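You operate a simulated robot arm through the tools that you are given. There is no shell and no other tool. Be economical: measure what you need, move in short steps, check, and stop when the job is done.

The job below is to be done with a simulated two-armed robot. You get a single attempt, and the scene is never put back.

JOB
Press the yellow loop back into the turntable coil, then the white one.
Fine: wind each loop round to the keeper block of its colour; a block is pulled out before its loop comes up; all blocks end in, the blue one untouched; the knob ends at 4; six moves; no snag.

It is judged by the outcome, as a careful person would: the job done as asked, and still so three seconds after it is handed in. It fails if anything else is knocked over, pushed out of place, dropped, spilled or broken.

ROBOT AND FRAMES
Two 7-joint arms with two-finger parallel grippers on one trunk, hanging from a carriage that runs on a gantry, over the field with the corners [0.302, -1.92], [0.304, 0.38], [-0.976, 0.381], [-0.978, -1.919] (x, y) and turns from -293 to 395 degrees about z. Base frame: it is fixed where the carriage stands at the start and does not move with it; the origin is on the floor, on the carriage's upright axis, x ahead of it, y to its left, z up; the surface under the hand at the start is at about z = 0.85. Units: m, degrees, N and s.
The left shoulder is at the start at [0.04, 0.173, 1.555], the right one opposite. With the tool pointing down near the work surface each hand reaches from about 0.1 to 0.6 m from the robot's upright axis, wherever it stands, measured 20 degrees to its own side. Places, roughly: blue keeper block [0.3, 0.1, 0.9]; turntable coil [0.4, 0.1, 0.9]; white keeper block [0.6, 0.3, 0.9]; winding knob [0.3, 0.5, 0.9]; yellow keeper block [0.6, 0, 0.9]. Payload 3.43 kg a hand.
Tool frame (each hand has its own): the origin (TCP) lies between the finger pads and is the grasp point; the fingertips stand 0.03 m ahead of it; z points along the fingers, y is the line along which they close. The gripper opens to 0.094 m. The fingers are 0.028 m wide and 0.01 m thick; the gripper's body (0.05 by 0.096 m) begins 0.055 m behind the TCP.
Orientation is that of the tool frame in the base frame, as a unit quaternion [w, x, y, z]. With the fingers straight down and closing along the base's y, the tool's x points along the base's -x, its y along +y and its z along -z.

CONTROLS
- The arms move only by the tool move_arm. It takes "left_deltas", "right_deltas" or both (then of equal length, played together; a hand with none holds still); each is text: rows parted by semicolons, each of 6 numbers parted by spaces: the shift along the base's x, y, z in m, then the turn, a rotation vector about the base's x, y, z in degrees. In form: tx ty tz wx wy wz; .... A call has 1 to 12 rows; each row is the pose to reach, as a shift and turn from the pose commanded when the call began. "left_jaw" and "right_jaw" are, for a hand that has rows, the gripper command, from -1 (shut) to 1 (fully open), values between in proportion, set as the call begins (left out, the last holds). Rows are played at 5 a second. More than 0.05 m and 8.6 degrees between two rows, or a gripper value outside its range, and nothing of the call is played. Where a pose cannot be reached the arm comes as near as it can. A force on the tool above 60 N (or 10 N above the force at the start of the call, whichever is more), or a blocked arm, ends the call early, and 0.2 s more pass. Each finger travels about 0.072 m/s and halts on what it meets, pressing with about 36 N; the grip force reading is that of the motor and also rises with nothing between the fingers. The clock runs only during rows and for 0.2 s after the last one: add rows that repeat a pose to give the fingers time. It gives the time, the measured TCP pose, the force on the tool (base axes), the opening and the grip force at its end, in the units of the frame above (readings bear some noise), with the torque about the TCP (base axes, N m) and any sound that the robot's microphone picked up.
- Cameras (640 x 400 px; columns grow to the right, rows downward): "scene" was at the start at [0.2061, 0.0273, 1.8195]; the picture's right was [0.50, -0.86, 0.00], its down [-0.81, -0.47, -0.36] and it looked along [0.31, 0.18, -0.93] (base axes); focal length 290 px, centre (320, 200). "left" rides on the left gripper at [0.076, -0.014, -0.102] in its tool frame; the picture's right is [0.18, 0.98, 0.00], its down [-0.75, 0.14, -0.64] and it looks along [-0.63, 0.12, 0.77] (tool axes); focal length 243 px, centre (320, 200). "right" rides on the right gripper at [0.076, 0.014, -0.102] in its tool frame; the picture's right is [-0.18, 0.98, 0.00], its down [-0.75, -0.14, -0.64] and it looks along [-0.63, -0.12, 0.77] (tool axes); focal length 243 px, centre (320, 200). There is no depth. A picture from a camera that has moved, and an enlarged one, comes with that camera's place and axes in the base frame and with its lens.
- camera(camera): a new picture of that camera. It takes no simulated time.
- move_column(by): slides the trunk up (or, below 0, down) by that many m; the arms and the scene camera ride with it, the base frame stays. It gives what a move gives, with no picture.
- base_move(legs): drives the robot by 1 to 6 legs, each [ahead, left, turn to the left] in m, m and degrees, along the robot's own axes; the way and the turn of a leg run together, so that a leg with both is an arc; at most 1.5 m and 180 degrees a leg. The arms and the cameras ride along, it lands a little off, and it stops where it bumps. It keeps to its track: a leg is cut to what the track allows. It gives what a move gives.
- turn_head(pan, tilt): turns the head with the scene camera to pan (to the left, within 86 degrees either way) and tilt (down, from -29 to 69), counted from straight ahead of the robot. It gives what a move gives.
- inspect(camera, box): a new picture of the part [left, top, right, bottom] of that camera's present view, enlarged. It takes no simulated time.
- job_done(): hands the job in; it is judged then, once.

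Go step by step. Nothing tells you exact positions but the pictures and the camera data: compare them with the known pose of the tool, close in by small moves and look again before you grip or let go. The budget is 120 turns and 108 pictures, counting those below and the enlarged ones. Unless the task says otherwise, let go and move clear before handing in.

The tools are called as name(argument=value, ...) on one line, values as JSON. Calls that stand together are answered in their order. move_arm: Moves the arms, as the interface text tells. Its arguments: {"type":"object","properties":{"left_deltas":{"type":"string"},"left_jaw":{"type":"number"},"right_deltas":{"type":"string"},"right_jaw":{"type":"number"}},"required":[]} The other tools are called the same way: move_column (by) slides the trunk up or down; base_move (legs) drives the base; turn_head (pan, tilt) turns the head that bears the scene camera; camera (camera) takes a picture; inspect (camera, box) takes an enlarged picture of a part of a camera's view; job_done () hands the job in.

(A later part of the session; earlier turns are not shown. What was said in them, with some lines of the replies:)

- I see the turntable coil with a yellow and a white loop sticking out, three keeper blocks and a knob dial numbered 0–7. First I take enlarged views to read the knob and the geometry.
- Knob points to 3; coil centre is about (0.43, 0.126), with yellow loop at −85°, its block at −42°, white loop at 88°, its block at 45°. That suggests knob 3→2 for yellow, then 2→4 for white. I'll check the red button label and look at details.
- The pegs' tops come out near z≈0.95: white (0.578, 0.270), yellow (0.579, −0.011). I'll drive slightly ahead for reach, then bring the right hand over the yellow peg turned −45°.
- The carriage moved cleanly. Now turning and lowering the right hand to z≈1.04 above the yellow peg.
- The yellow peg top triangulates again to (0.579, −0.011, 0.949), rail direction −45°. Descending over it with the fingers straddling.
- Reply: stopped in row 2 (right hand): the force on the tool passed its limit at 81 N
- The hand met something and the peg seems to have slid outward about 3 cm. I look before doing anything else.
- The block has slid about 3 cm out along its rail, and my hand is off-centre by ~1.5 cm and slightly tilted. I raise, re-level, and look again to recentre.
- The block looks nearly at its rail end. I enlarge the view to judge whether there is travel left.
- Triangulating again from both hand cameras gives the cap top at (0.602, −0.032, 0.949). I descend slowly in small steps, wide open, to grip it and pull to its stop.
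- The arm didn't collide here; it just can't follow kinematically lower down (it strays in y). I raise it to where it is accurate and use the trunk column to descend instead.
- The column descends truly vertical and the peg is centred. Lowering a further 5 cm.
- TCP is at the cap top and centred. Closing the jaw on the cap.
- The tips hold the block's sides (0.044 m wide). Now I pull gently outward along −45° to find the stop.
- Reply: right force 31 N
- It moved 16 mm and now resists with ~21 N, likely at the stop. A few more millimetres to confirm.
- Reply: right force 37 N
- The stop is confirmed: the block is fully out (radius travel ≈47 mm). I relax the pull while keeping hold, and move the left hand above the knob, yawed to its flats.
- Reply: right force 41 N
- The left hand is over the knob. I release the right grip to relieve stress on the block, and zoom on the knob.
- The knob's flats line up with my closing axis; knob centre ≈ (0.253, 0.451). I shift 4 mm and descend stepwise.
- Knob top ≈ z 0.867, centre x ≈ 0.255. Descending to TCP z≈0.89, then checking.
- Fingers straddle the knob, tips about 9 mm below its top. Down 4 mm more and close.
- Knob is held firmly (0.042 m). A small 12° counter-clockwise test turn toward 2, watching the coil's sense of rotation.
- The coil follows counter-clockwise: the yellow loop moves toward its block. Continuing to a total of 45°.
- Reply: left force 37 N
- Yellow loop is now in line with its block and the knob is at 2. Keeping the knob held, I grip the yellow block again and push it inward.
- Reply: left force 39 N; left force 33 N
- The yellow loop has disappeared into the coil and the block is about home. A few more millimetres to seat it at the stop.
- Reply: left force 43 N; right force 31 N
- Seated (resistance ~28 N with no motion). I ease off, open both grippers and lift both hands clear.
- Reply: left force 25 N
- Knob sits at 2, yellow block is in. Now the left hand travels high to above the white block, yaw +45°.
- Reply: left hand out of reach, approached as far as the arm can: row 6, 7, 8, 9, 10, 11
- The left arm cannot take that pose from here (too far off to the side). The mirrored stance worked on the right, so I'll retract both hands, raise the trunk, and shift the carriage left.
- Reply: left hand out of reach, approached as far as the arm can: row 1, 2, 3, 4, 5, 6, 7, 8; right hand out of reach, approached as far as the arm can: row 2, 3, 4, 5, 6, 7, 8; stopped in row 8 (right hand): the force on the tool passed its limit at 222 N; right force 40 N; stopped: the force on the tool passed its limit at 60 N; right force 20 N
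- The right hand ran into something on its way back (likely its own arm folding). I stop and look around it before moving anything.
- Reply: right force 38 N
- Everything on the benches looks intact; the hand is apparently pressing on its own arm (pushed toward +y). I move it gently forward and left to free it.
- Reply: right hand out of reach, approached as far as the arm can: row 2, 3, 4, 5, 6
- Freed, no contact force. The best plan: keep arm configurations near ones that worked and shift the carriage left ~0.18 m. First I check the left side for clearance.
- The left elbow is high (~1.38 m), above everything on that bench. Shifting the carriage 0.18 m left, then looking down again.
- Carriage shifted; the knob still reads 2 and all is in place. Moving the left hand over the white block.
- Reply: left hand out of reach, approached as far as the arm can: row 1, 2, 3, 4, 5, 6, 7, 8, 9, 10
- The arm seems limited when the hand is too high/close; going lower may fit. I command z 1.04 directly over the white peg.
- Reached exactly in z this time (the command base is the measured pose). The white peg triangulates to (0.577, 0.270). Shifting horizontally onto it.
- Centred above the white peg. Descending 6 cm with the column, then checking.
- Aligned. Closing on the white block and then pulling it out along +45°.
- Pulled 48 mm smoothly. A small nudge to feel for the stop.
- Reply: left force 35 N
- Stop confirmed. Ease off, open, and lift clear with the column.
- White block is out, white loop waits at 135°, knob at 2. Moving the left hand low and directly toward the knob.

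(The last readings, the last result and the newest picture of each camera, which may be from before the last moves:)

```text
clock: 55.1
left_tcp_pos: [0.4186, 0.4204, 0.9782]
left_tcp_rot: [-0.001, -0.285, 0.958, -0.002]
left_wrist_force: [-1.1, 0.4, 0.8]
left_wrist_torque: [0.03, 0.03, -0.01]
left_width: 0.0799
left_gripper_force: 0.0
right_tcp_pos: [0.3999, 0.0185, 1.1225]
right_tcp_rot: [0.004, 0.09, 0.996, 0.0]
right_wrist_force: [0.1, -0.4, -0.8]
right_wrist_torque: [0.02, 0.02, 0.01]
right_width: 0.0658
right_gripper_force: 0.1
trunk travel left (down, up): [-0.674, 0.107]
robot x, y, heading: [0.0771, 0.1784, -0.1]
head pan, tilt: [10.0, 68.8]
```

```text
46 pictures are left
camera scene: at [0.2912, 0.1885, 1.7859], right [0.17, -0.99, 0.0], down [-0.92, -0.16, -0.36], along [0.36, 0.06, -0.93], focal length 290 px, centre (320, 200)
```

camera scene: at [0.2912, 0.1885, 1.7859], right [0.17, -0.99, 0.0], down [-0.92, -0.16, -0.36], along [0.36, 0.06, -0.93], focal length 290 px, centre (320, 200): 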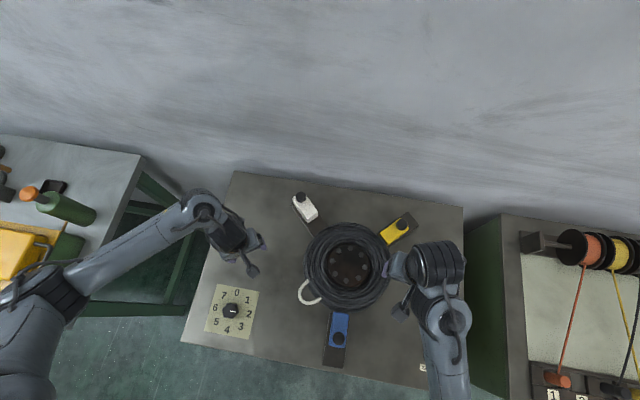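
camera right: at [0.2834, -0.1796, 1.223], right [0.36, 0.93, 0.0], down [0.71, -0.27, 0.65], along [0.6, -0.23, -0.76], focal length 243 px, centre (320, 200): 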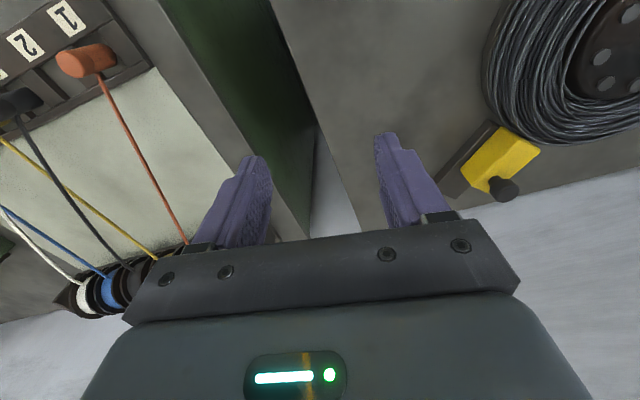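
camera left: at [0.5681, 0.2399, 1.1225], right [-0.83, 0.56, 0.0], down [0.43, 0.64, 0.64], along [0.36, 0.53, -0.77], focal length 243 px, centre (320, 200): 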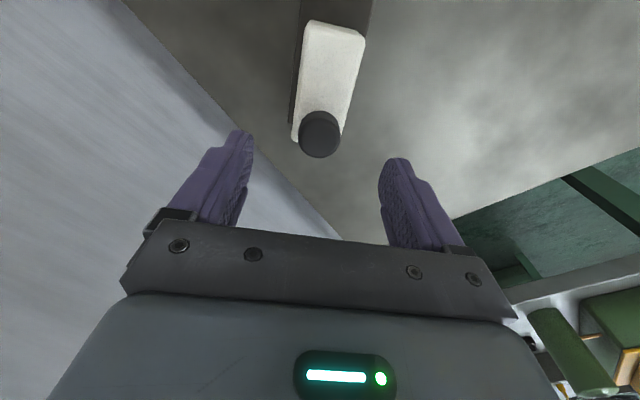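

That worked well. To keep this comfortable arm pose, I bring the hand over the knob by driving the carriage back instead.

base_move(legs=[[-0.163, 0.031, 0]])

move_arm(left_deltas="0 0 0 0 0 -4; 0 0 0 0 0 -7.2; 0 0 0 0 0 -7.2")

camera(camera="left")

camera(camera="scene")

```text
clock: 56.6
left_tcp_pos: [0.2551, 0.4514, 0.9785]
left_tcp_rot: [-0.001, -0.286, 0.958, -0.001]
left_wrist_force: [0.5, -0.7, -0.2]
left_wrist_torque: [-0.01, -0.02, 0.02]
left_width: 0.08
left_gripper_force: 0.1
right_tcp_pos: [0.2376, 0.049, 1.1236]
right_tcp_rot: [0.003, 0.09, 0.996, 0.0]
right_wrist_force: [-0.2, 0.4, 0.0]
right_wrist_torque: [-0.03, -0.04, 0.0]
right_width: 0.0657
right_gripper_force: 0.0
trunk travel left (down, up): [-0.674, 0.107]
robot x, y, heading: [-0.0832, 0.2093, -0.4]
head pan, tilt: [10.0, 68.8]
```

```text
clock: 57.4
left_tcp_pos: [0.2558, 0.4495, 0.9779]
left_tcp_rot: [-0.002, -0.225, 0.974, -0.001]
left_wrist_force: [0.0, -0.4, 0.8]
left_wrist_torque: [-0.01, 0.03, -0.01]
left_width: 0.0797
left_gripper_force: 0.0
right_tcp_pos: [0.2374, 0.0479, 1.1222]
right_tcp_rot: [0.004, 0.091, 0.996, -0.001]
right_wrist_force: [0.1, -0.4, -0.3]
right_wrist_torque: [-0.02, -0.02, 0.04]
right_width: 0.0657
right_gripper_force: 0.1
trunk travel left (down, up): [-0.674, 0.107]
robot x, y, heading: [-0.0829, 0.2097, -0.2]
head pan, tilt: [10.0, 68.8]
```

```text
45 pictures are left
camera left: at [0.1937, 0.4048, 1.0811], right [-0.6, 0.8, 0.0], down [0.62, 0.46, 0.64], along [0.51, 0.38, -0.77], focal length 243 px, centre (320, 200)
```

left: 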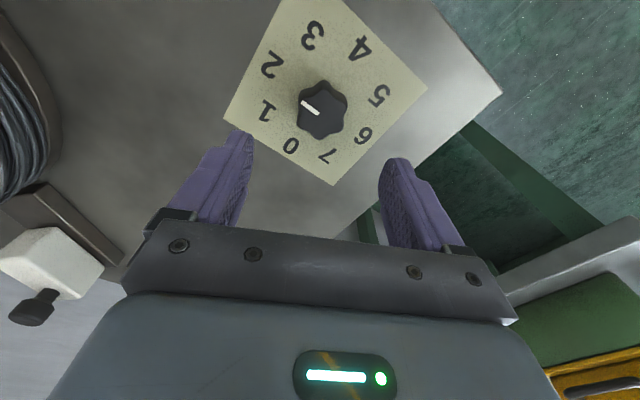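

```text
44 pictures are left
camera scene: at [0.129, 0.2198, 1.7858], right [0.17, -0.98, 0.0], down [-0.92, -0.16, -0.36], along [0.36, 0.06, -0.93], focal length 290 px, centre (320, 200)
```

scene: 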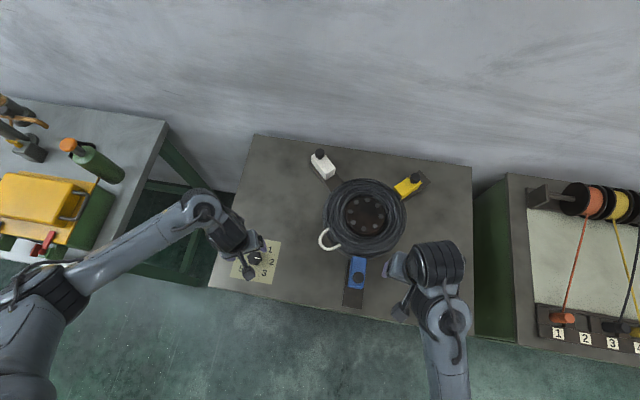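

Hand is above the knob at the right yaw. Before gripping, I rehearse the 90° clockwise twist in the air to be sure the wrist can do it.

move_arm(left_deltas="0 0 0 0 0 -7.5; 0 0 0 0 0 -15; 0 0 0 0 0 -22.5; 0 0 0 0 0 -30; 0 0 0 0 0 -37.5; 0 0 0 0 0 -45; 0 0 0 0 0 -52.5; 0 0 0 0 0 -60; 0 0 0 0 0 -67.5; 0 0 0 0 0 -75; 0 0 0 0 0 -82.5; 0 0 0 0 0 -90")

```text
clock: 60.0
left_tcp_pos: [0.2563, 0.4502, 0.9776]
left_tcp_rot: [-0.003, 0.53, 0.848, 0.001]
left_wrist_force: [0.1, -0.3, 0.2]
left_wrist_torque: [0.0, 0.02, -0.03]
left_width: 0.0801
left_gripper_force: 0.0
right_tcp_pos: [0.2391, 0.0486, 1.1224]
right_tcp_rot: [0.005, 0.091, 0.996, 0.0]
right_wrist_force: [-0.1, 0.4, -0.2]
right_wrist_torque: [0.0, 0.01, -0.03]
right_width: 0.066
right_gripper_force: 0.0
trunk travel left (down, up): [-0.674, 0.107]
robot x, y, heading: [-0.0823, 0.2092, -0.1]
head pan, tilt: [10.0, 68.8]
```

The twist works with the position held. Rotating back and lining up on the knob.

move_arm(left_deltas="0 0 0 0 0 7.5; 0 0 0 0 0 15; 0 0 0 0 0 22.5; 0 0 0 0 0 30; 0 0 0 0 0 37.5; 0 0 0 0 0 45; 0 0 0 0 0 52.5; 0 0 0 0 0 60; 0 0 0 0 0 67.5; 0 0 0 0 0 75; 0 0 0 0 0 82.5; 0 0 0 0 0 90")

move_arm(left_deltas="0 0.001 -0.02 0 0 0; 0 0.001 -0.04 0 0 0; 0 0.001 -0.055 0 0 0; 0 0.001 -0.07 0 0 0; 0 0.001 -0.08 0 0 0; 0 0.001 -0.08 0 0 0")

camera(camera="left")

```text
clock: 62.6
left_tcp_pos: [0.2558, 0.45, 0.9788]
left_tcp_rot: [-0.002, -0.226, 0.974, -0.002]
left_wrist_force: [0.0, -0.2, 0.5]
left_wrist_torque: [0.02, 0.0, 0.02]
left_width: 0.0798
left_gripper_force: 0.1
right_tcp_pos: [0.2384, 0.0489, 1.1228]
right_tcp_rot: [0.004, 0.091, 0.996, -0.001]
right_wrist_force: [-0.6, -0.2, 0.0]
right_wrist_torque: [-0.02, 0.02, 0.03]
right_width: 0.066
right_gripper_force: 0.1
trunk travel left (down, up): [-0.674, 0.107]
robot x, y, heading: [-0.0846, 0.2124, -0.2]
head pan, tilt: [10.0, 68.8]
```

```text
clock: 64.0
left_tcp_pos: [0.2559, 0.4514, 0.8981]
left_tcp_rot: [-0.001, -0.225, 0.974, -0.001]
left_wrist_force: [-0.2, -0.9, -0.8]
left_wrist_torque: [0.01, 0.02, -0.01]
left_width: 0.0798
left_gripper_force: 0.2
right_tcp_pos: [0.238, 0.0484, 1.1225]
right_tcp_rot: [0.005, 0.091, 0.996, -0.001]
right_wrist_force: [0.2, -0.3, 0.1]
right_wrist_torque: [-0.01, 0.02, 0.0]
right_width: 0.0656
right_gripper_force: 0.0
trunk travel left (down, up): [-0.674, 0.107]
robot x, y, heading: [-0.0843, 0.2138, -0.3]
head pan, tilt: [10.0, 68.8]
```

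```text
43 pictures are left
camera left: at [0.1935, 0.4057, 1.0016], right [-0.6, 0.8, 0.0], down [0.62, 0.46, 0.64], along [0.51, 0.38, -0.77], focal length 243 px, centre (320, 200)
```

left: 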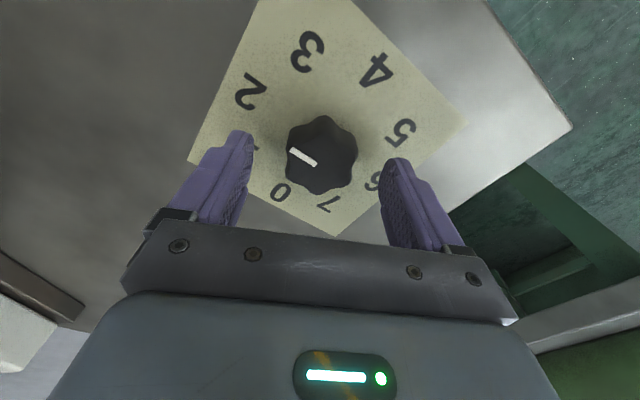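

Centred. Lowering the last 13 mm and gripping the knob.

move_arm(left_deltas="0 0 -0.005 0 0 0; 0 0 -0.01 0 0 0; 0 0 -0.013 0 0 0; 0 0 -0.013 0 0 0")

move_arm(left_deltas="0 0 0 0 0 0; 0 0 0 0 0 0; 0 0 0 0 0 0; 0 0 0 0 0 0", left_jaw=-1)

inspect(camera="scene", box=[220, 120, 480, 330])

camera(camera="left")

```text
clock: 65.0
left_tcp_pos: [0.2564, 0.4526, 0.8861]
left_tcp_rot: [-0.001, -0.225, 0.974, -0.002]
left_wrist_force: [0.1, 0.3, -0.1]
left_wrist_torque: [0.04, 0.02, 0.01]
left_width: 0.0797
left_gripper_force: 0.0
right_tcp_pos: [0.2376, 0.0488, 1.1223]
right_tcp_rot: [0.005, 0.09, 0.996, 0.0]
right_wrist_force: [-0.4, 0.2, -0.4]
right_wrist_torque: [-0.02, 0.02, 0.04]
right_width: 0.0659
right_gripper_force: 0.2
trunk travel left (down, up): [-0.674, 0.107]
robot x, y, heading: [-0.0825, 0.2141, -0.1]
head pan, tilt: [10.0, 68.8]
```

```text
clock: 66.0
left_tcp_pos: [0.2566, 0.4506, 0.8861]
left_tcp_rot: [-0.002, -0.226, 0.974, -0.002]
left_wrist_force: [0.0, -2.3, -0.6]
left_wrist_torque: [0.28, 0.23, 0.01]
left_width: 0.042
left_gripper_force: 45.1
right_tcp_pos: [0.2377, 0.0486, 1.1225]
right_tcp_rot: [0.005, 0.091, 0.996, 0.0]
right_wrist_force: [0.0, 0.4, 0.3]
right_wrist_torque: [0.05, 0.02, 0.02]
right_width: 0.0657
right_gripper_force: 0.0
trunk travel left (down, up): [-0.674, 0.107]
robot x, y, heading: [-0.0847, 0.211, -0.1]
head pan, tilt: [10.0, 68.8]
```

```text
1.90 times, centred on (350, 225) of scene
camera zoom: at [0.129, 0.2197, 1.7858], right [0.17, -0.98, 0.0], down [-0.92, -0.16, -0.36], along [0.36, 0.06, -0.93], focal length 553 px, centre (263, 152)
```

zoom: 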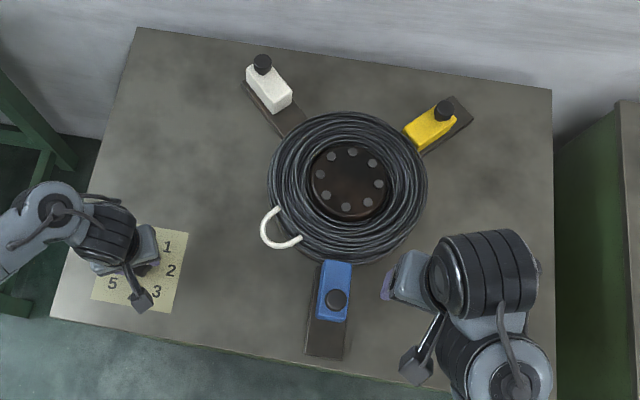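

```text
41 pictures are left
camera left: at [0.1937, 0.4056, 0.9883], right [-0.6, 0.8, 0.0], down [0.62, 0.46, 0.64], along [0.51, 0.38, -0.77], focal length 243 px, centre (320, 200)
```

left: 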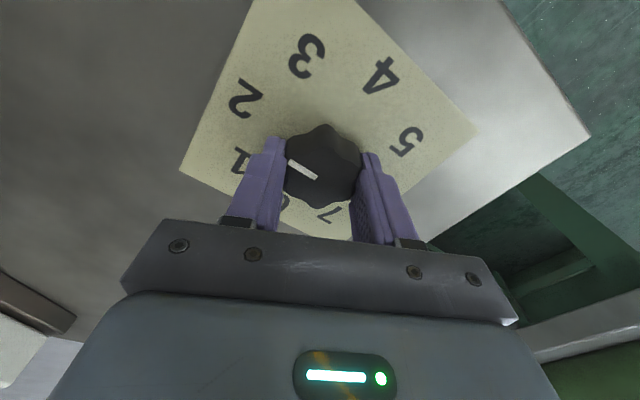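

Knob gripped at 2, white block out, loop clear. Turning clockwise 90° to 4 in one motion.

move_arm(left_deltas="0 0 0 0 0 -7.5; 0 0 0 0 0 -15; 0 0 0 0 0 -22.5; 0 0 0 0 0 -30; 0 0 0 0 0 -37.5; 0 0 0 0 0 -45; 0 0 0 0 0 -52.5; 0 0 0 0 0 -60; 0 0 0 0 0 -67.5; 0 0 0 0 0 -75; 0 0 0 0 0 -82.5; 0 0 0 0 0 -90")

inspect(camera="scene", box=[220, 120, 480, 330])

camera(camera="left")

```text
clock: 68.6
left_tcp_pos: [0.2549, 0.4483, 0.8848]
left_tcp_rot: [-0.001, 0.53, 0.848, -0.002]
left_wrist_force: [-12.8, -15.8, 30.1]
left_wrist_torque: [1.05, 0.33, 0.07]
left_width: 0.0418
left_gripper_force: 45.5
right_tcp_pos: [0.2371, 0.0473, 1.1229]
right_tcp_rot: [0.004, 0.091, 0.996, -0.001]
right_wrist_force: [0.5, -0.5, -0.5]
right_wrist_torque: [0.0, 0.01, 0.0]
right_width: 0.0658
right_gripper_force: 0.1
trunk travel left (down, up): [-0.674, 0.107]
robot x, y, heading: [-0.0875, 0.21, -0.1]
head pan, tilt: [10.0, 68.8]
```

```text
1.90 times, centred on (350, 225) of scene
camera zoom: at [0.1285, 0.2191, 1.7859], right [0.17, -0.98, 0.0], down [-0.92, -0.16, -0.36], along [0.36, 0.06, -0.93], focal length 553 px, centre (263, 152)
```

zoom: 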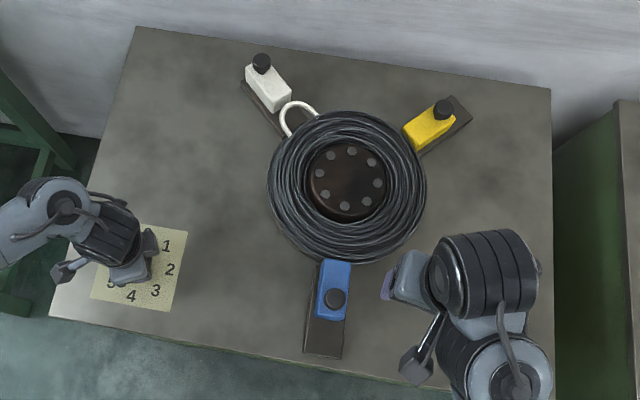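

```text
39 pictures are left
camera left: at [0.2089, 0.5109, 0.9881], right [0.8, 0.59, 0.0], down [0.46, -0.62, 0.64], along [0.38, -0.52, -0.77], focal length 243 px, centre (320, 200)
```

left: 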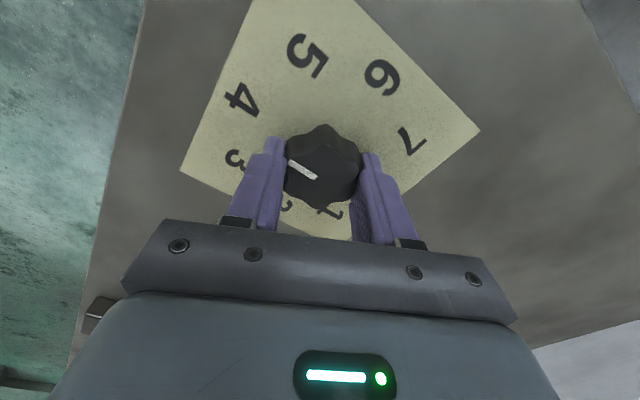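

The white loop has arrived at the white block and the knob shows 4. Releasing the knob and lifting clear.

move_arm(left_deltas="0 0 0 0 0 0; 0 0 0 0 0 0; 0 0 0 0 0 0", left_jaw=0.7)

move_arm(left_deltas="0 0 0.02 0 0 0; 0 0 0.04 0 0 0; 0 0 0.06 0 0 0; 0 0 0.08 0 0 0; 0 0 0.092 0 0 0; 0 0 0.092 0 0 0")

inspect(camera="left", box=[200, 0, 440, 170])

inspect(camera="scene", box=[290, 130, 450, 250])

```text
clock: 69.4
left_tcp_pos: [0.2571, 0.4527, 0.8846]
left_tcp_rot: [-0.002, 0.53, 0.848, 0.0]
left_wrist_force: [-0.1, -0.2, 0.6]
left_wrist_torque: [0.02, 0.03, 0.05]
left_width: 0.0795
left_gripper_force: 0.0
right_tcp_pos: [0.238, 0.0481, 1.122]
right_tcp_rot: [0.005, 0.091, 0.996, 0.0]
right_wrist_force: [0.4, -0.4, 0.2]
right_wrist_torque: [0.01, -0.01, -0.01]
right_width: 0.0658
right_gripper_force: 0.2
trunk travel left (down, up): [-0.674, 0.107]
robot x, y, heading: [-0.0825, 0.2083, -0.2]
head pan, tilt: [10.0, 68.8]
```

```text
clock: 70.8
left_tcp_pos: [0.256, 0.4514, 0.9766]
left_tcp_rot: [-0.003, 0.529, 0.849, 0.0]
left_wrist_force: [-0.4, 0.0, -0.4]
left_wrist_torque: [0.01, 0.01, -0.03]
left_width: 0.0798
left_gripper_force: 0.0
right_tcp_pos: [0.238, 0.0489, 1.1215]
right_tcp_rot: [0.005, 0.091, 0.996, 0.0]
right_wrist_force: [-0.2, -0.7, 0.7]
right_wrist_torque: [-0.01, -0.04, 0.04]
right_width: 0.0656
right_gripper_force: 0.0
trunk travel left (down, up): [-0.674, 0.107]
robot x, y, heading: [-0.0851, 0.2146, -0.4]
head pan, tilt: [10.0, 68.8]
```

```text
2.35 times, centred on (320, 85) of left
camera zoom: at [0.2097, 0.5138, 1.0803], right [0.8, 0.6, 0.0], down [0.46, -0.62, 0.64], along [0.38, -0.51, -0.77], focal length 571 px, centre (320, 471)
```

zoom: 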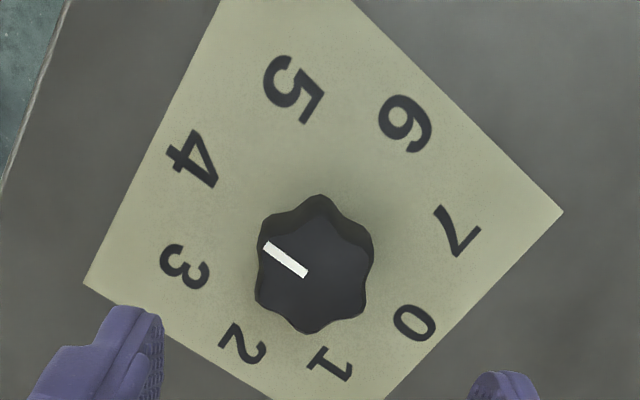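

```text
3.33 times, centred on (370, 190) of scene
camera zoom: at [0.129, 0.2198, 1.7858], right [0.17, -0.98, 0.0], down [-0.92, -0.16, -0.36], along [0.36, 0.06, -0.93], focal length 968 px, centre (153, 233)
```

zoom: 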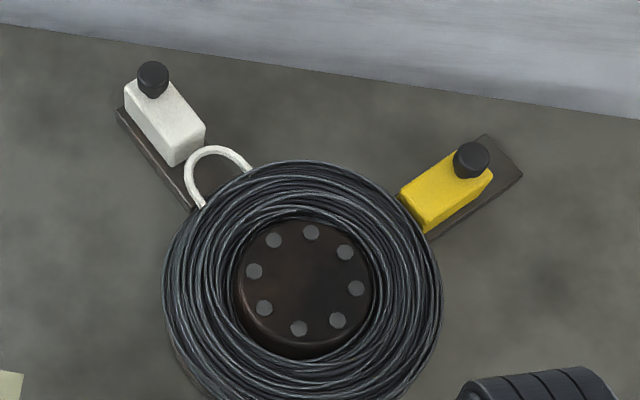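

Knob is exactly on 4 and the white loop lines up with its block. Now I retrace: yaw back, carriage forward, then the arm back over the white block.

move_arm(left_deltas="0 0 0 0 0 8.1; 0 0 0 0 0 16.2; 0 0 0 0 0 24.3; 0 0 0 0 0 32.4; 0 0 0 0 0 40.5; 0 0 0 0 0 48.6; 0 0 0 0 0 56.7; 0 0 0 0 0 64.8; 0 0 0 0 0 72.9; 0 0 0 0 0 81; 0 0 0 0 0 89.1; 0 0 0 0 0 97")

base_move(legs=[[0.163, -0.031, 0]])

```text
clock: 73.4
left_tcp_pos: [0.2567, 0.452, 0.9778]
left_tcp_rot: [-0.001, -0.286, 0.958, -0.001]
left_wrist_force: [0.9, -0.1, 0.0]
left_wrist_torque: [0.0, 0.0, 0.0]
left_width: 0.0798
left_gripper_force: 0.2
right_tcp_pos: [0.2364, 0.0494, 1.123]
right_tcp_rot: [0.004, 0.091, 0.996, -0.001]
right_wrist_force: [0.1, 0.6, 0.0]
right_wrist_torque: [0.01, 0.01, -0.02]
right_width: 0.0659
right_gripper_force: 0.1
trunk travel left (down, up): [-0.674, 0.107]
robot x, y, heading: [-0.0822, 0.2128, -0.3]
head pan, tilt: [10.0, 68.8]
```

```text
clock: 74.8
left_tcp_pos: [0.4183, 0.4207, 0.9771]
left_tcp_rot: [-0.001, -0.286, 0.958, -0.001]
left_wrist_force: [0.3, -0.3, 0.4]
left_wrist_torque: [0.01, 0.0, -0.01]
left_width: 0.0798
left_gripper_force: 0.1
right_tcp_pos: [0.3999, 0.0186, 1.1222]
right_tcp_rot: [0.004, 0.089, 0.996, 0.0]
right_wrist_force: [-0.2, -0.4, 0.5]
right_wrist_torque: [0.04, 0.01, 0.0]
right_width: 0.0657
right_gripper_force: 0.1
trunk travel left (down, up): [-0.674, 0.107]
robot x, y, heading: [0.0759, 0.1813, 0.0]
head pan, tilt: [10.0, 68.8]
```

Back to the same arm pose as before; reversing the path to over the pulled-out white peg (0.612, 0.304).

move_arm(left_deltas="0.035 -0.015 0.01 0 0 2; 0.07 -0.035 0.025 0 0 4; 0.105 -0.055 0.042 0 0 6; 0.14 -0.078 0.042 0 0 8; 0.175 -0.1 0.042 0 0 10; 0.1945 -0.117 0.042 0 0 12; 0.1945 -0.117 0.042 0 0 12")

camera(camera="left")

```text
clock: 76.4
left_tcp_pos: [0.6135, 0.3029, 1.0185]
left_tcp_rot: [-0.001, -0.384, 0.923, -0.001]
left_wrist_force: [-0.6, -0.4, 0.5]
left_wrist_torque: [0.0, 0.04, -0.02]
left_width: 0.0798
left_gripper_force: 0.0
right_tcp_pos: [0.4004, 0.0182, 1.1222]
right_tcp_rot: [0.005, 0.09, 0.996, -0.001]
right_wrist_force: [-1.1, -0.5, 0.5]
right_wrist_torque: [-0.02, 0.0, 0.02]
right_width: 0.0658
right_gripper_force: 0.0
trunk travel left (down, up): [-0.674, 0.107]
robot x, y, heading: [0.0781, 0.1792, 0.0]
head pan, tilt: [10.0, 68.8]
```

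```text
36 pictures are left
camera left: at [0.5691, 0.2393, 1.1218], right [-0.83, 0.56, 0.0], down [0.43, 0.64, 0.64], along [0.36, 0.53, -0.77], focal length 243 px, centre (320, 200)
```

left: 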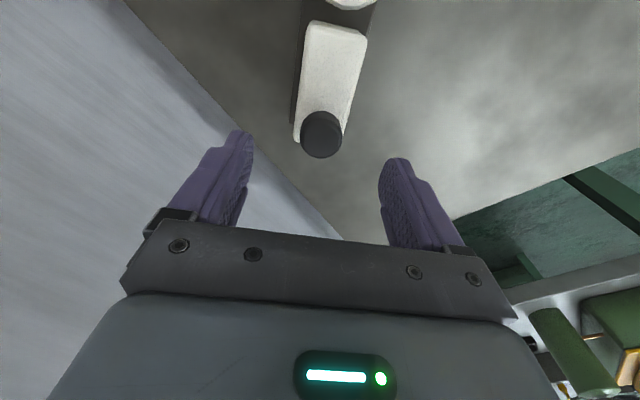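

Aligned with the peg as before, and the loop sits right before the block. Lowering with the column and gripping.

move_column(by=-0.07)

move_arm(left_deltas="0 0 0 0 0 0; 0 0 0 0 0 0; 0 0 0 0 0 0; 0 0 0 0 0 0", left_jaw=-1)

camera(camera="left")

```text
clock: 77.5
left_tcp_pos: [0.6122, 0.3034, 0.9491]
left_tcp_rot: [-0.001, -0.384, 0.923, -0.001]
left_wrist_force: [0.0, 0.8, 0.3]
left_wrist_torque: [-0.01, 0.03, -0.02]
left_width: 0.0799
left_gripper_force: 0.0
right_tcp_pos: [0.3998, 0.0185, 1.0514]
right_tcp_rot: [0.005, 0.09, 0.996, 0.0]
right_wrist_force: [-0.2, 0.1, -0.6]
right_wrist_torque: [-0.01, -0.04, -0.01]
right_width: 0.0658
right_gripper_force: 0.1
trunk travel left (down, up): [-0.604, 0.177]
robot x, y, heading: [0.081, 0.1775, 0.1]
head pan, tilt: [10.0, 68.8]
```

```text
clock: 78.5
left_tcp_pos: [0.6131, 0.3038, 0.9481]
left_tcp_rot: [-0.002, -0.384, 0.923, -0.001]
left_wrist_force: [-3.0, 2.7, 1.7]
left_wrist_torque: [0.03, 0.48, -0.81]
left_width: 0.0436
left_gripper_force: 45.4
right_tcp_pos: [0.3984, 0.0184, 1.0516]
right_tcp_rot: [0.004, 0.089, 0.996, 0.0]
right_wrist_force: [0.2, 0.2, -0.5]
right_wrist_torque: [0.01, 0.01, -0.02]
right_width: 0.0659
right_gripper_force: 0.1
trunk travel left (down, up): [-0.604, 0.177]
robot x, y, heading: [0.0784, 0.1813, 0.2]
head pan, tilt: [10.0, 68.8]
```

```text
35 pictures are left
camera left: at [0.5682, 0.2401, 1.0516], right [-0.83, 0.56, 0.0], down [0.43, 0.64, 0.64], along [0.36, 0.53, -0.77], focal length 243 px, centre (320, 200)
```

left: 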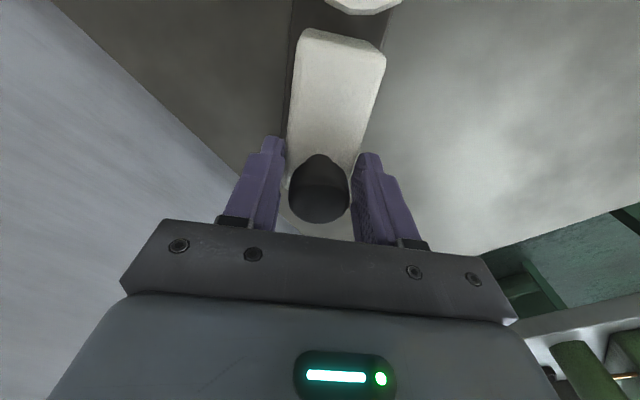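

Gripped. Pushing the white block inward along its rail.

move_arm(left_deltas="-0.003 -0.003 0 0 0 0; -0.006 -0.006 0 0 0 0; -0.009 -0.009 0 0 0 0; -0.012 -0.012 0 0 0 0; -0.015 -0.015 0 0 0 0; -0.018 -0.018 0 0 0 0; -0.021 -0.021 0 0 0 0; -0.024 -0.024 0 0 0 0; -0.027 -0.027 0 0 0 0; -0.030 -0.030 0 0 0 0; -0.033 -0.033 0 0 0 0; -0.033 -0.033 0 0 0 0")

move_arm(left_deltas="-0.002 -0.002 0 0 0 0; -0.004 -0.004 0 0 0 0; -0.004 -0.004 0 0 0 0")

camera(camera="left")

inspect(camera="scene", box=[180, 160, 480, 390])

```text
clock: 81.1
left_tcp_pos: [0.5792, 0.2702, 0.9482]
left_tcp_rot: [-0.001, -0.384, 0.923, -0.001]
left_wrist_force: [-2.4, 1.3, -3.5]
left_wrist_torque: [0.72, -0.61, -0.9]
left_width: 0.0438
left_gripper_force: 45.4
right_tcp_pos: [0.3996, 0.0182, 1.0514]
right_tcp_rot: [0.003, 0.09, 0.996, -0.001]
right_wrist_force: [-0.4, 0.3, 0.2]
right_wrist_torque: [-0.02, -0.02, 0.04]
right_width: 0.0656
right_gripper_force: 0.1
trunk travel left (down, up): [-0.604, 0.177]
robot x, y, heading: [0.0777, 0.1833, -0.1]
head pan, tilt: [10.0, 68.8]
```

```text
clock: 81.9
left_tcp_pos: [0.5766, 0.2676, 0.9481]
left_tcp_rot: [0.0, -0.385, 0.923, -0.001]
left_wrist_force: [9.4, 7.4, -14.3]
left_wrist_torque: [-0.39, 0.68, -1.26]
left_width: 0.0438
left_gripper_force: 45.0
right_tcp_pos: [0.3992, 0.0184, 1.0518]
right_tcp_rot: [0.005, 0.089, 0.996, 0.001]
right_wrist_force: [0.2, 1.7, -0.2]
right_wrist_torque: [-0.02, 0.0, 0.04]
right_width: 0.0657
right_gripper_force: 0.0
trunk travel left (down, up): [-0.604, 0.177]
robot x, y, heading: [0.0785, 0.1782, 0.2]
head pan, tilt: [10.0, 68.8]
```

```text
34 pictures are left
camera left: at [0.533, 0.2046, 1.0514], right [-0.83, 0.56, 0.0], down [0.43, 0.64, 0.64], along [0.36, 0.53, -0.77], focal length 243 px, centre (320, 200)
```

left: 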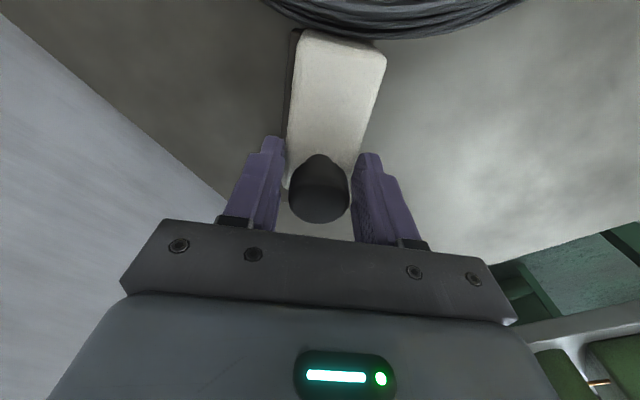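

```text
1.74 times, centred on (330, 275) of scene
camera zoom: at [0.2909, 0.1894, 1.7158], right [0.17, -0.98, 0.0], down [-0.92, -0.16, -0.36], along [0.36, 0.06, -0.93], focal length 505 px, centre (303, 70)
```

zoom: 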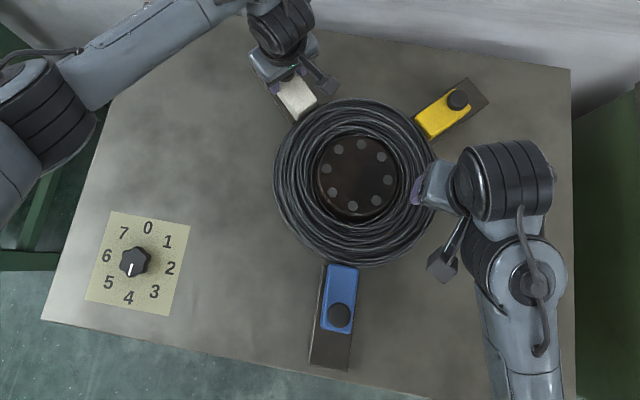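

The white loop has gone in, the block is home at its starting position, and the knob reads 4. Easing off, opening and lifting away.

move_arm(left_deltas="0.001 0.001 0 0 0 0; 0.002 0.002 0 0 0 0; 0.002 0.002 0 0 0 0")

move_arm(left_deltas="0 0 0 0 0 0; 0 0 0 0 0 0; 0 0 0 0 0 0", left_jaw=0.7)

move_column(by=0.1)

base_move(legs=[[-0.15, 0, 0]])

camera(camera="scene")

inspect(camera="scene", box=[220, 120, 480, 330])

```text
clock: 82.7
left_tcp_pos: [0.5771, 0.2693, 0.948]
left_tcp_rot: [-0.002, -0.384, 0.923, -0.002]
left_wrist_force: [-2.6, 4.1, -2.8]
left_wrist_torque: [0.97, -0.7, -0.61]
left_width: 0.0437
left_gripper_force: 44.8
right_tcp_pos: [0.3998, 0.0178, 1.052]
right_tcp_rot: [0.003, 0.09, 0.996, 0.0]
right_wrist_force: [-0.2, 0.1, -0.3]
right_wrist_torque: [-0.04, 0.0, 0.02]
right_width: 0.0659
right_gripper_force: 0.1
trunk travel left (down, up): [-0.604, 0.177]
robot x, y, heading: [0.0773, 0.1816, 0.1]
head pan, tilt: [10.0, 68.8]
```

```text
clock: 83.5
left_tcp_pos: [0.5785, 0.268, 0.9484]
left_tcp_rot: [-0.001, -0.384, 0.923, -0.002]
left_wrist_force: [-0.3, 0.1, 0.2]
left_wrist_torque: [0.01, -0.03, -0.03]
left_width: 0.0797
left_gripper_force: 0.1
right_tcp_pos: [0.3993, 0.0181, 1.0517]
right_tcp_rot: [0.005, 0.09, 0.996, -0.001]
right_wrist_force: [-0.1, 0.0, 0.5]
right_wrist_torque: [0.01, 0.02, 0.02]
right_width: 0.0653
right_gripper_force: 0.0
trunk travel left (down, up): [-0.604, 0.177]
robot x, y, heading: [0.0753, 0.1799, 0.1]
head pan, tilt: [10.0, 68.8]
```

```text
clock: 84.8
left_tcp_pos: [0.5769, 0.2683, 1.0481]
left_tcp_rot: [-0.001, -0.384, 0.923, -0.001]
left_wrist_force: [0.6, -0.5, -0.6]
left_wrist_torque: [0.03, 0.01, 0.01]
left_width: 0.0799
left_gripper_force: 0.1
right_tcp_pos: [0.4002, 0.018, 1.1527]
right_tcp_rot: [0.004, 0.089, 0.996, 0.0]
right_wrist_force: [-0.4, 0.8, 0.3]
right_wrist_torque: [-0.03, 0.04, -0.04]
right_width: 0.066
right_gripper_force: 0.1
trunk travel left (down, up): [-0.704, 0.077]
robot x, y, heading: [0.0775, 0.177, 0.1]
head pan, tilt: [10.0, 68.8]
```

```text
clock: 86.2
left_tcp_pos: [0.4276, 0.2689, 1.048]
left_tcp_rot: [-0.002, -0.384, 0.923, -0.001]
left_wrist_force: [-0.1, 1.1, 0.0]
left_wrist_torque: [-0.02, 0.01, -0.05]
left_width: 0.0801
left_gripper_force: 0.1
right_tcp_pos: [0.2506, 0.0182, 1.1519]
right_tcp_rot: [0.004, 0.09, 0.996, -0.001]
right_wrist_force: [-0.1, 0.6, -1.2]
right_wrist_torque: [0.02, 0.02, 0.02]
right_width: 0.0661
right_gripper_force: 0.0
trunk travel left (down, up): [-0.704, 0.077]
robot x, y, heading: [-0.0673, 0.1787, 0.1]
head pan, tilt: [10.0, 68.8]
```

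```text
32 pictures are left
camera scene: at [0.1416, 0.1889, 1.8157], right [0.17, -0.98, 0.0], down [-0.92, -0.16, -0.36], along [0.36, 0.06, -0.93], focal length 290 px, centre (320, 200)
```

scene: 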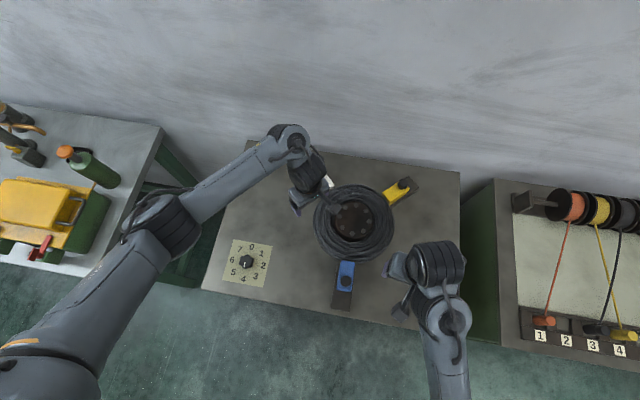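

```text
1.90 times, centred on (350, 225) of scene
camera zoom: at [0.1416, 0.1889, 1.8157], right [0.17, -0.98, 0.0], down [-0.92, -0.16, -0.36], along [0.36, 0.06, -0.93], focal length 553 px, centre (263, 152)
```

zoom: 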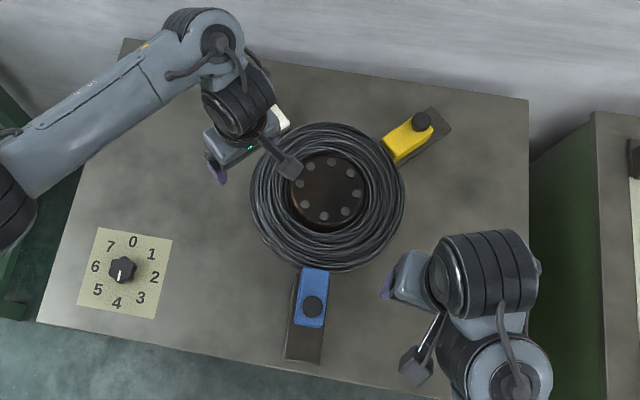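

Hands are clear and the knob is at 4. I back the carriage further for an unobstructed final check, including the snag lamp.

base_move(legs=[[-0.25, 0, 0]])

turn_head(pan=0, tilt=52)

camera(camera="scene")

inspect(camera="scene", box=[200, 120, 460, 330])

```text
clock: 88.0
left_tcp_pos: [0.1798, 0.2675, 1.0484]
left_tcp_rot: [-0.001, -0.385, 0.923, -0.002]
left_wrist_force: [0.3, 0.2, -1.2]
left_wrist_torque: [-0.02, -0.03, 0.0]
left_width: 0.0798
left_gripper_force: 0.0
right_tcp_pos: [0.0018, 0.0181, 1.1515]
right_tcp_rot: [0.005, 0.091, 0.996, 0.0]
right_wrist_force: [0.6, 0.2, 0.8]
right_wrist_torque: [-0.01, 0.01, 0.03]
right_width: 0.0659
right_gripper_force: 0.0
trunk travel left (down, up): [-0.704, 0.077]
robot x, y, heading: [-0.3143, 0.1759, 0.2]
head pan, tilt: [10.0, 68.8]
```

```text
clock: 88.8
left_tcp_pos: [0.1806, 0.2685, 1.0473]
left_tcp_rot: [-0.002, -0.385, 0.923, -0.001]
left_wrist_force: [-0.5, -0.5, -0.8]
left_wrist_torque: [0.03, 0.01, 0.0]
left_width: 0.0801
left_gripper_force: 0.1
right_tcp_pos: [0.0016, 0.0185, 1.1519]
right_tcp_rot: [0.004, 0.089, 0.996, 0.0]
right_wrist_force: [0.6, -0.5, -1.1]
right_wrist_torque: [-0.02, -0.01, -0.01]
right_width: 0.0659
right_gripper_force: 0.0
trunk travel left (down, up): [-0.704, 0.077]
robot x, y, heading: [-0.3236, 0.175, -0.0]
head pan, tilt: [0.0, 52.0]
```

```text
30 pictures are left
camera scene: at [-0.0874, 0.1792, 1.8351], right [0.0, -1.0, 0.0], down [-0.79, 0.0, -0.62], along [0.62, 0.0, -0.79], focal length 290 px, centre (320, 200)
```

scene: 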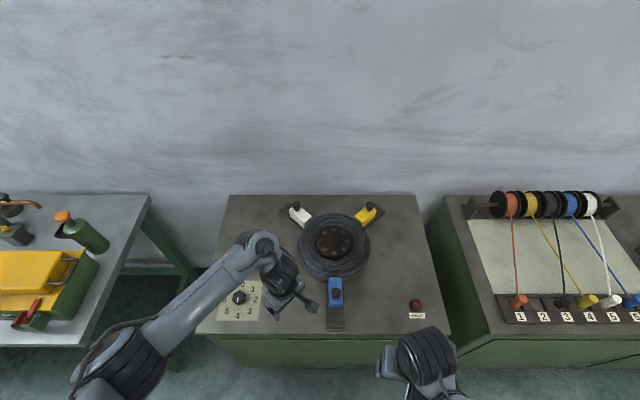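

```text
1.90 times, centred on (330, 225) of scene
camera zoom: at [-0.0874, 0.1792, 1.8351], right [0.0, -1.0, 0.0], down [-0.79, 0.0, -0.62], along [0.62, 0.0, -0.79], focal length 553 px, centre (301, 152)
```

zoom: 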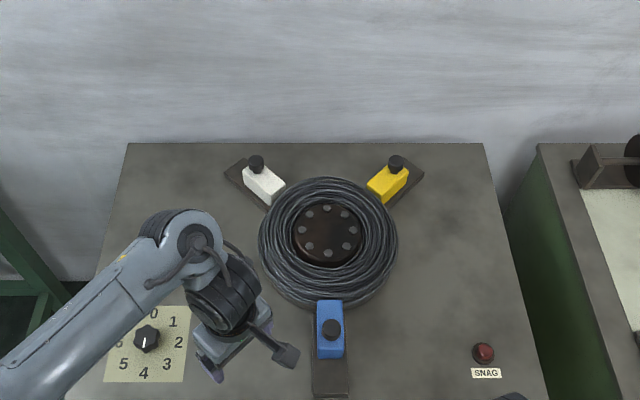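

Both loops are in, all three blocks sit at the coil, the knob is at 4, and the snag lamp is dark. Handing in.

job_done()

```text
The job is handed in.
```

The yellow loop was pressed in first and then the white one. All three blocks are in, I never touched the blue one, the knob is at 4 and the snag lamp is dark. I used six moves: each block pulled out once and pushed in once, with one knob turn per loop (3→2, then 2→4).

Two things went wrong on the way. The right hand knocked the yellow block about 3 cm out before I gripped it, so its pull came in two stages. While backing off later, that hand hit something hard (222 N), most likely its own arm, and nothing on the benches looked disturbed afterwards.
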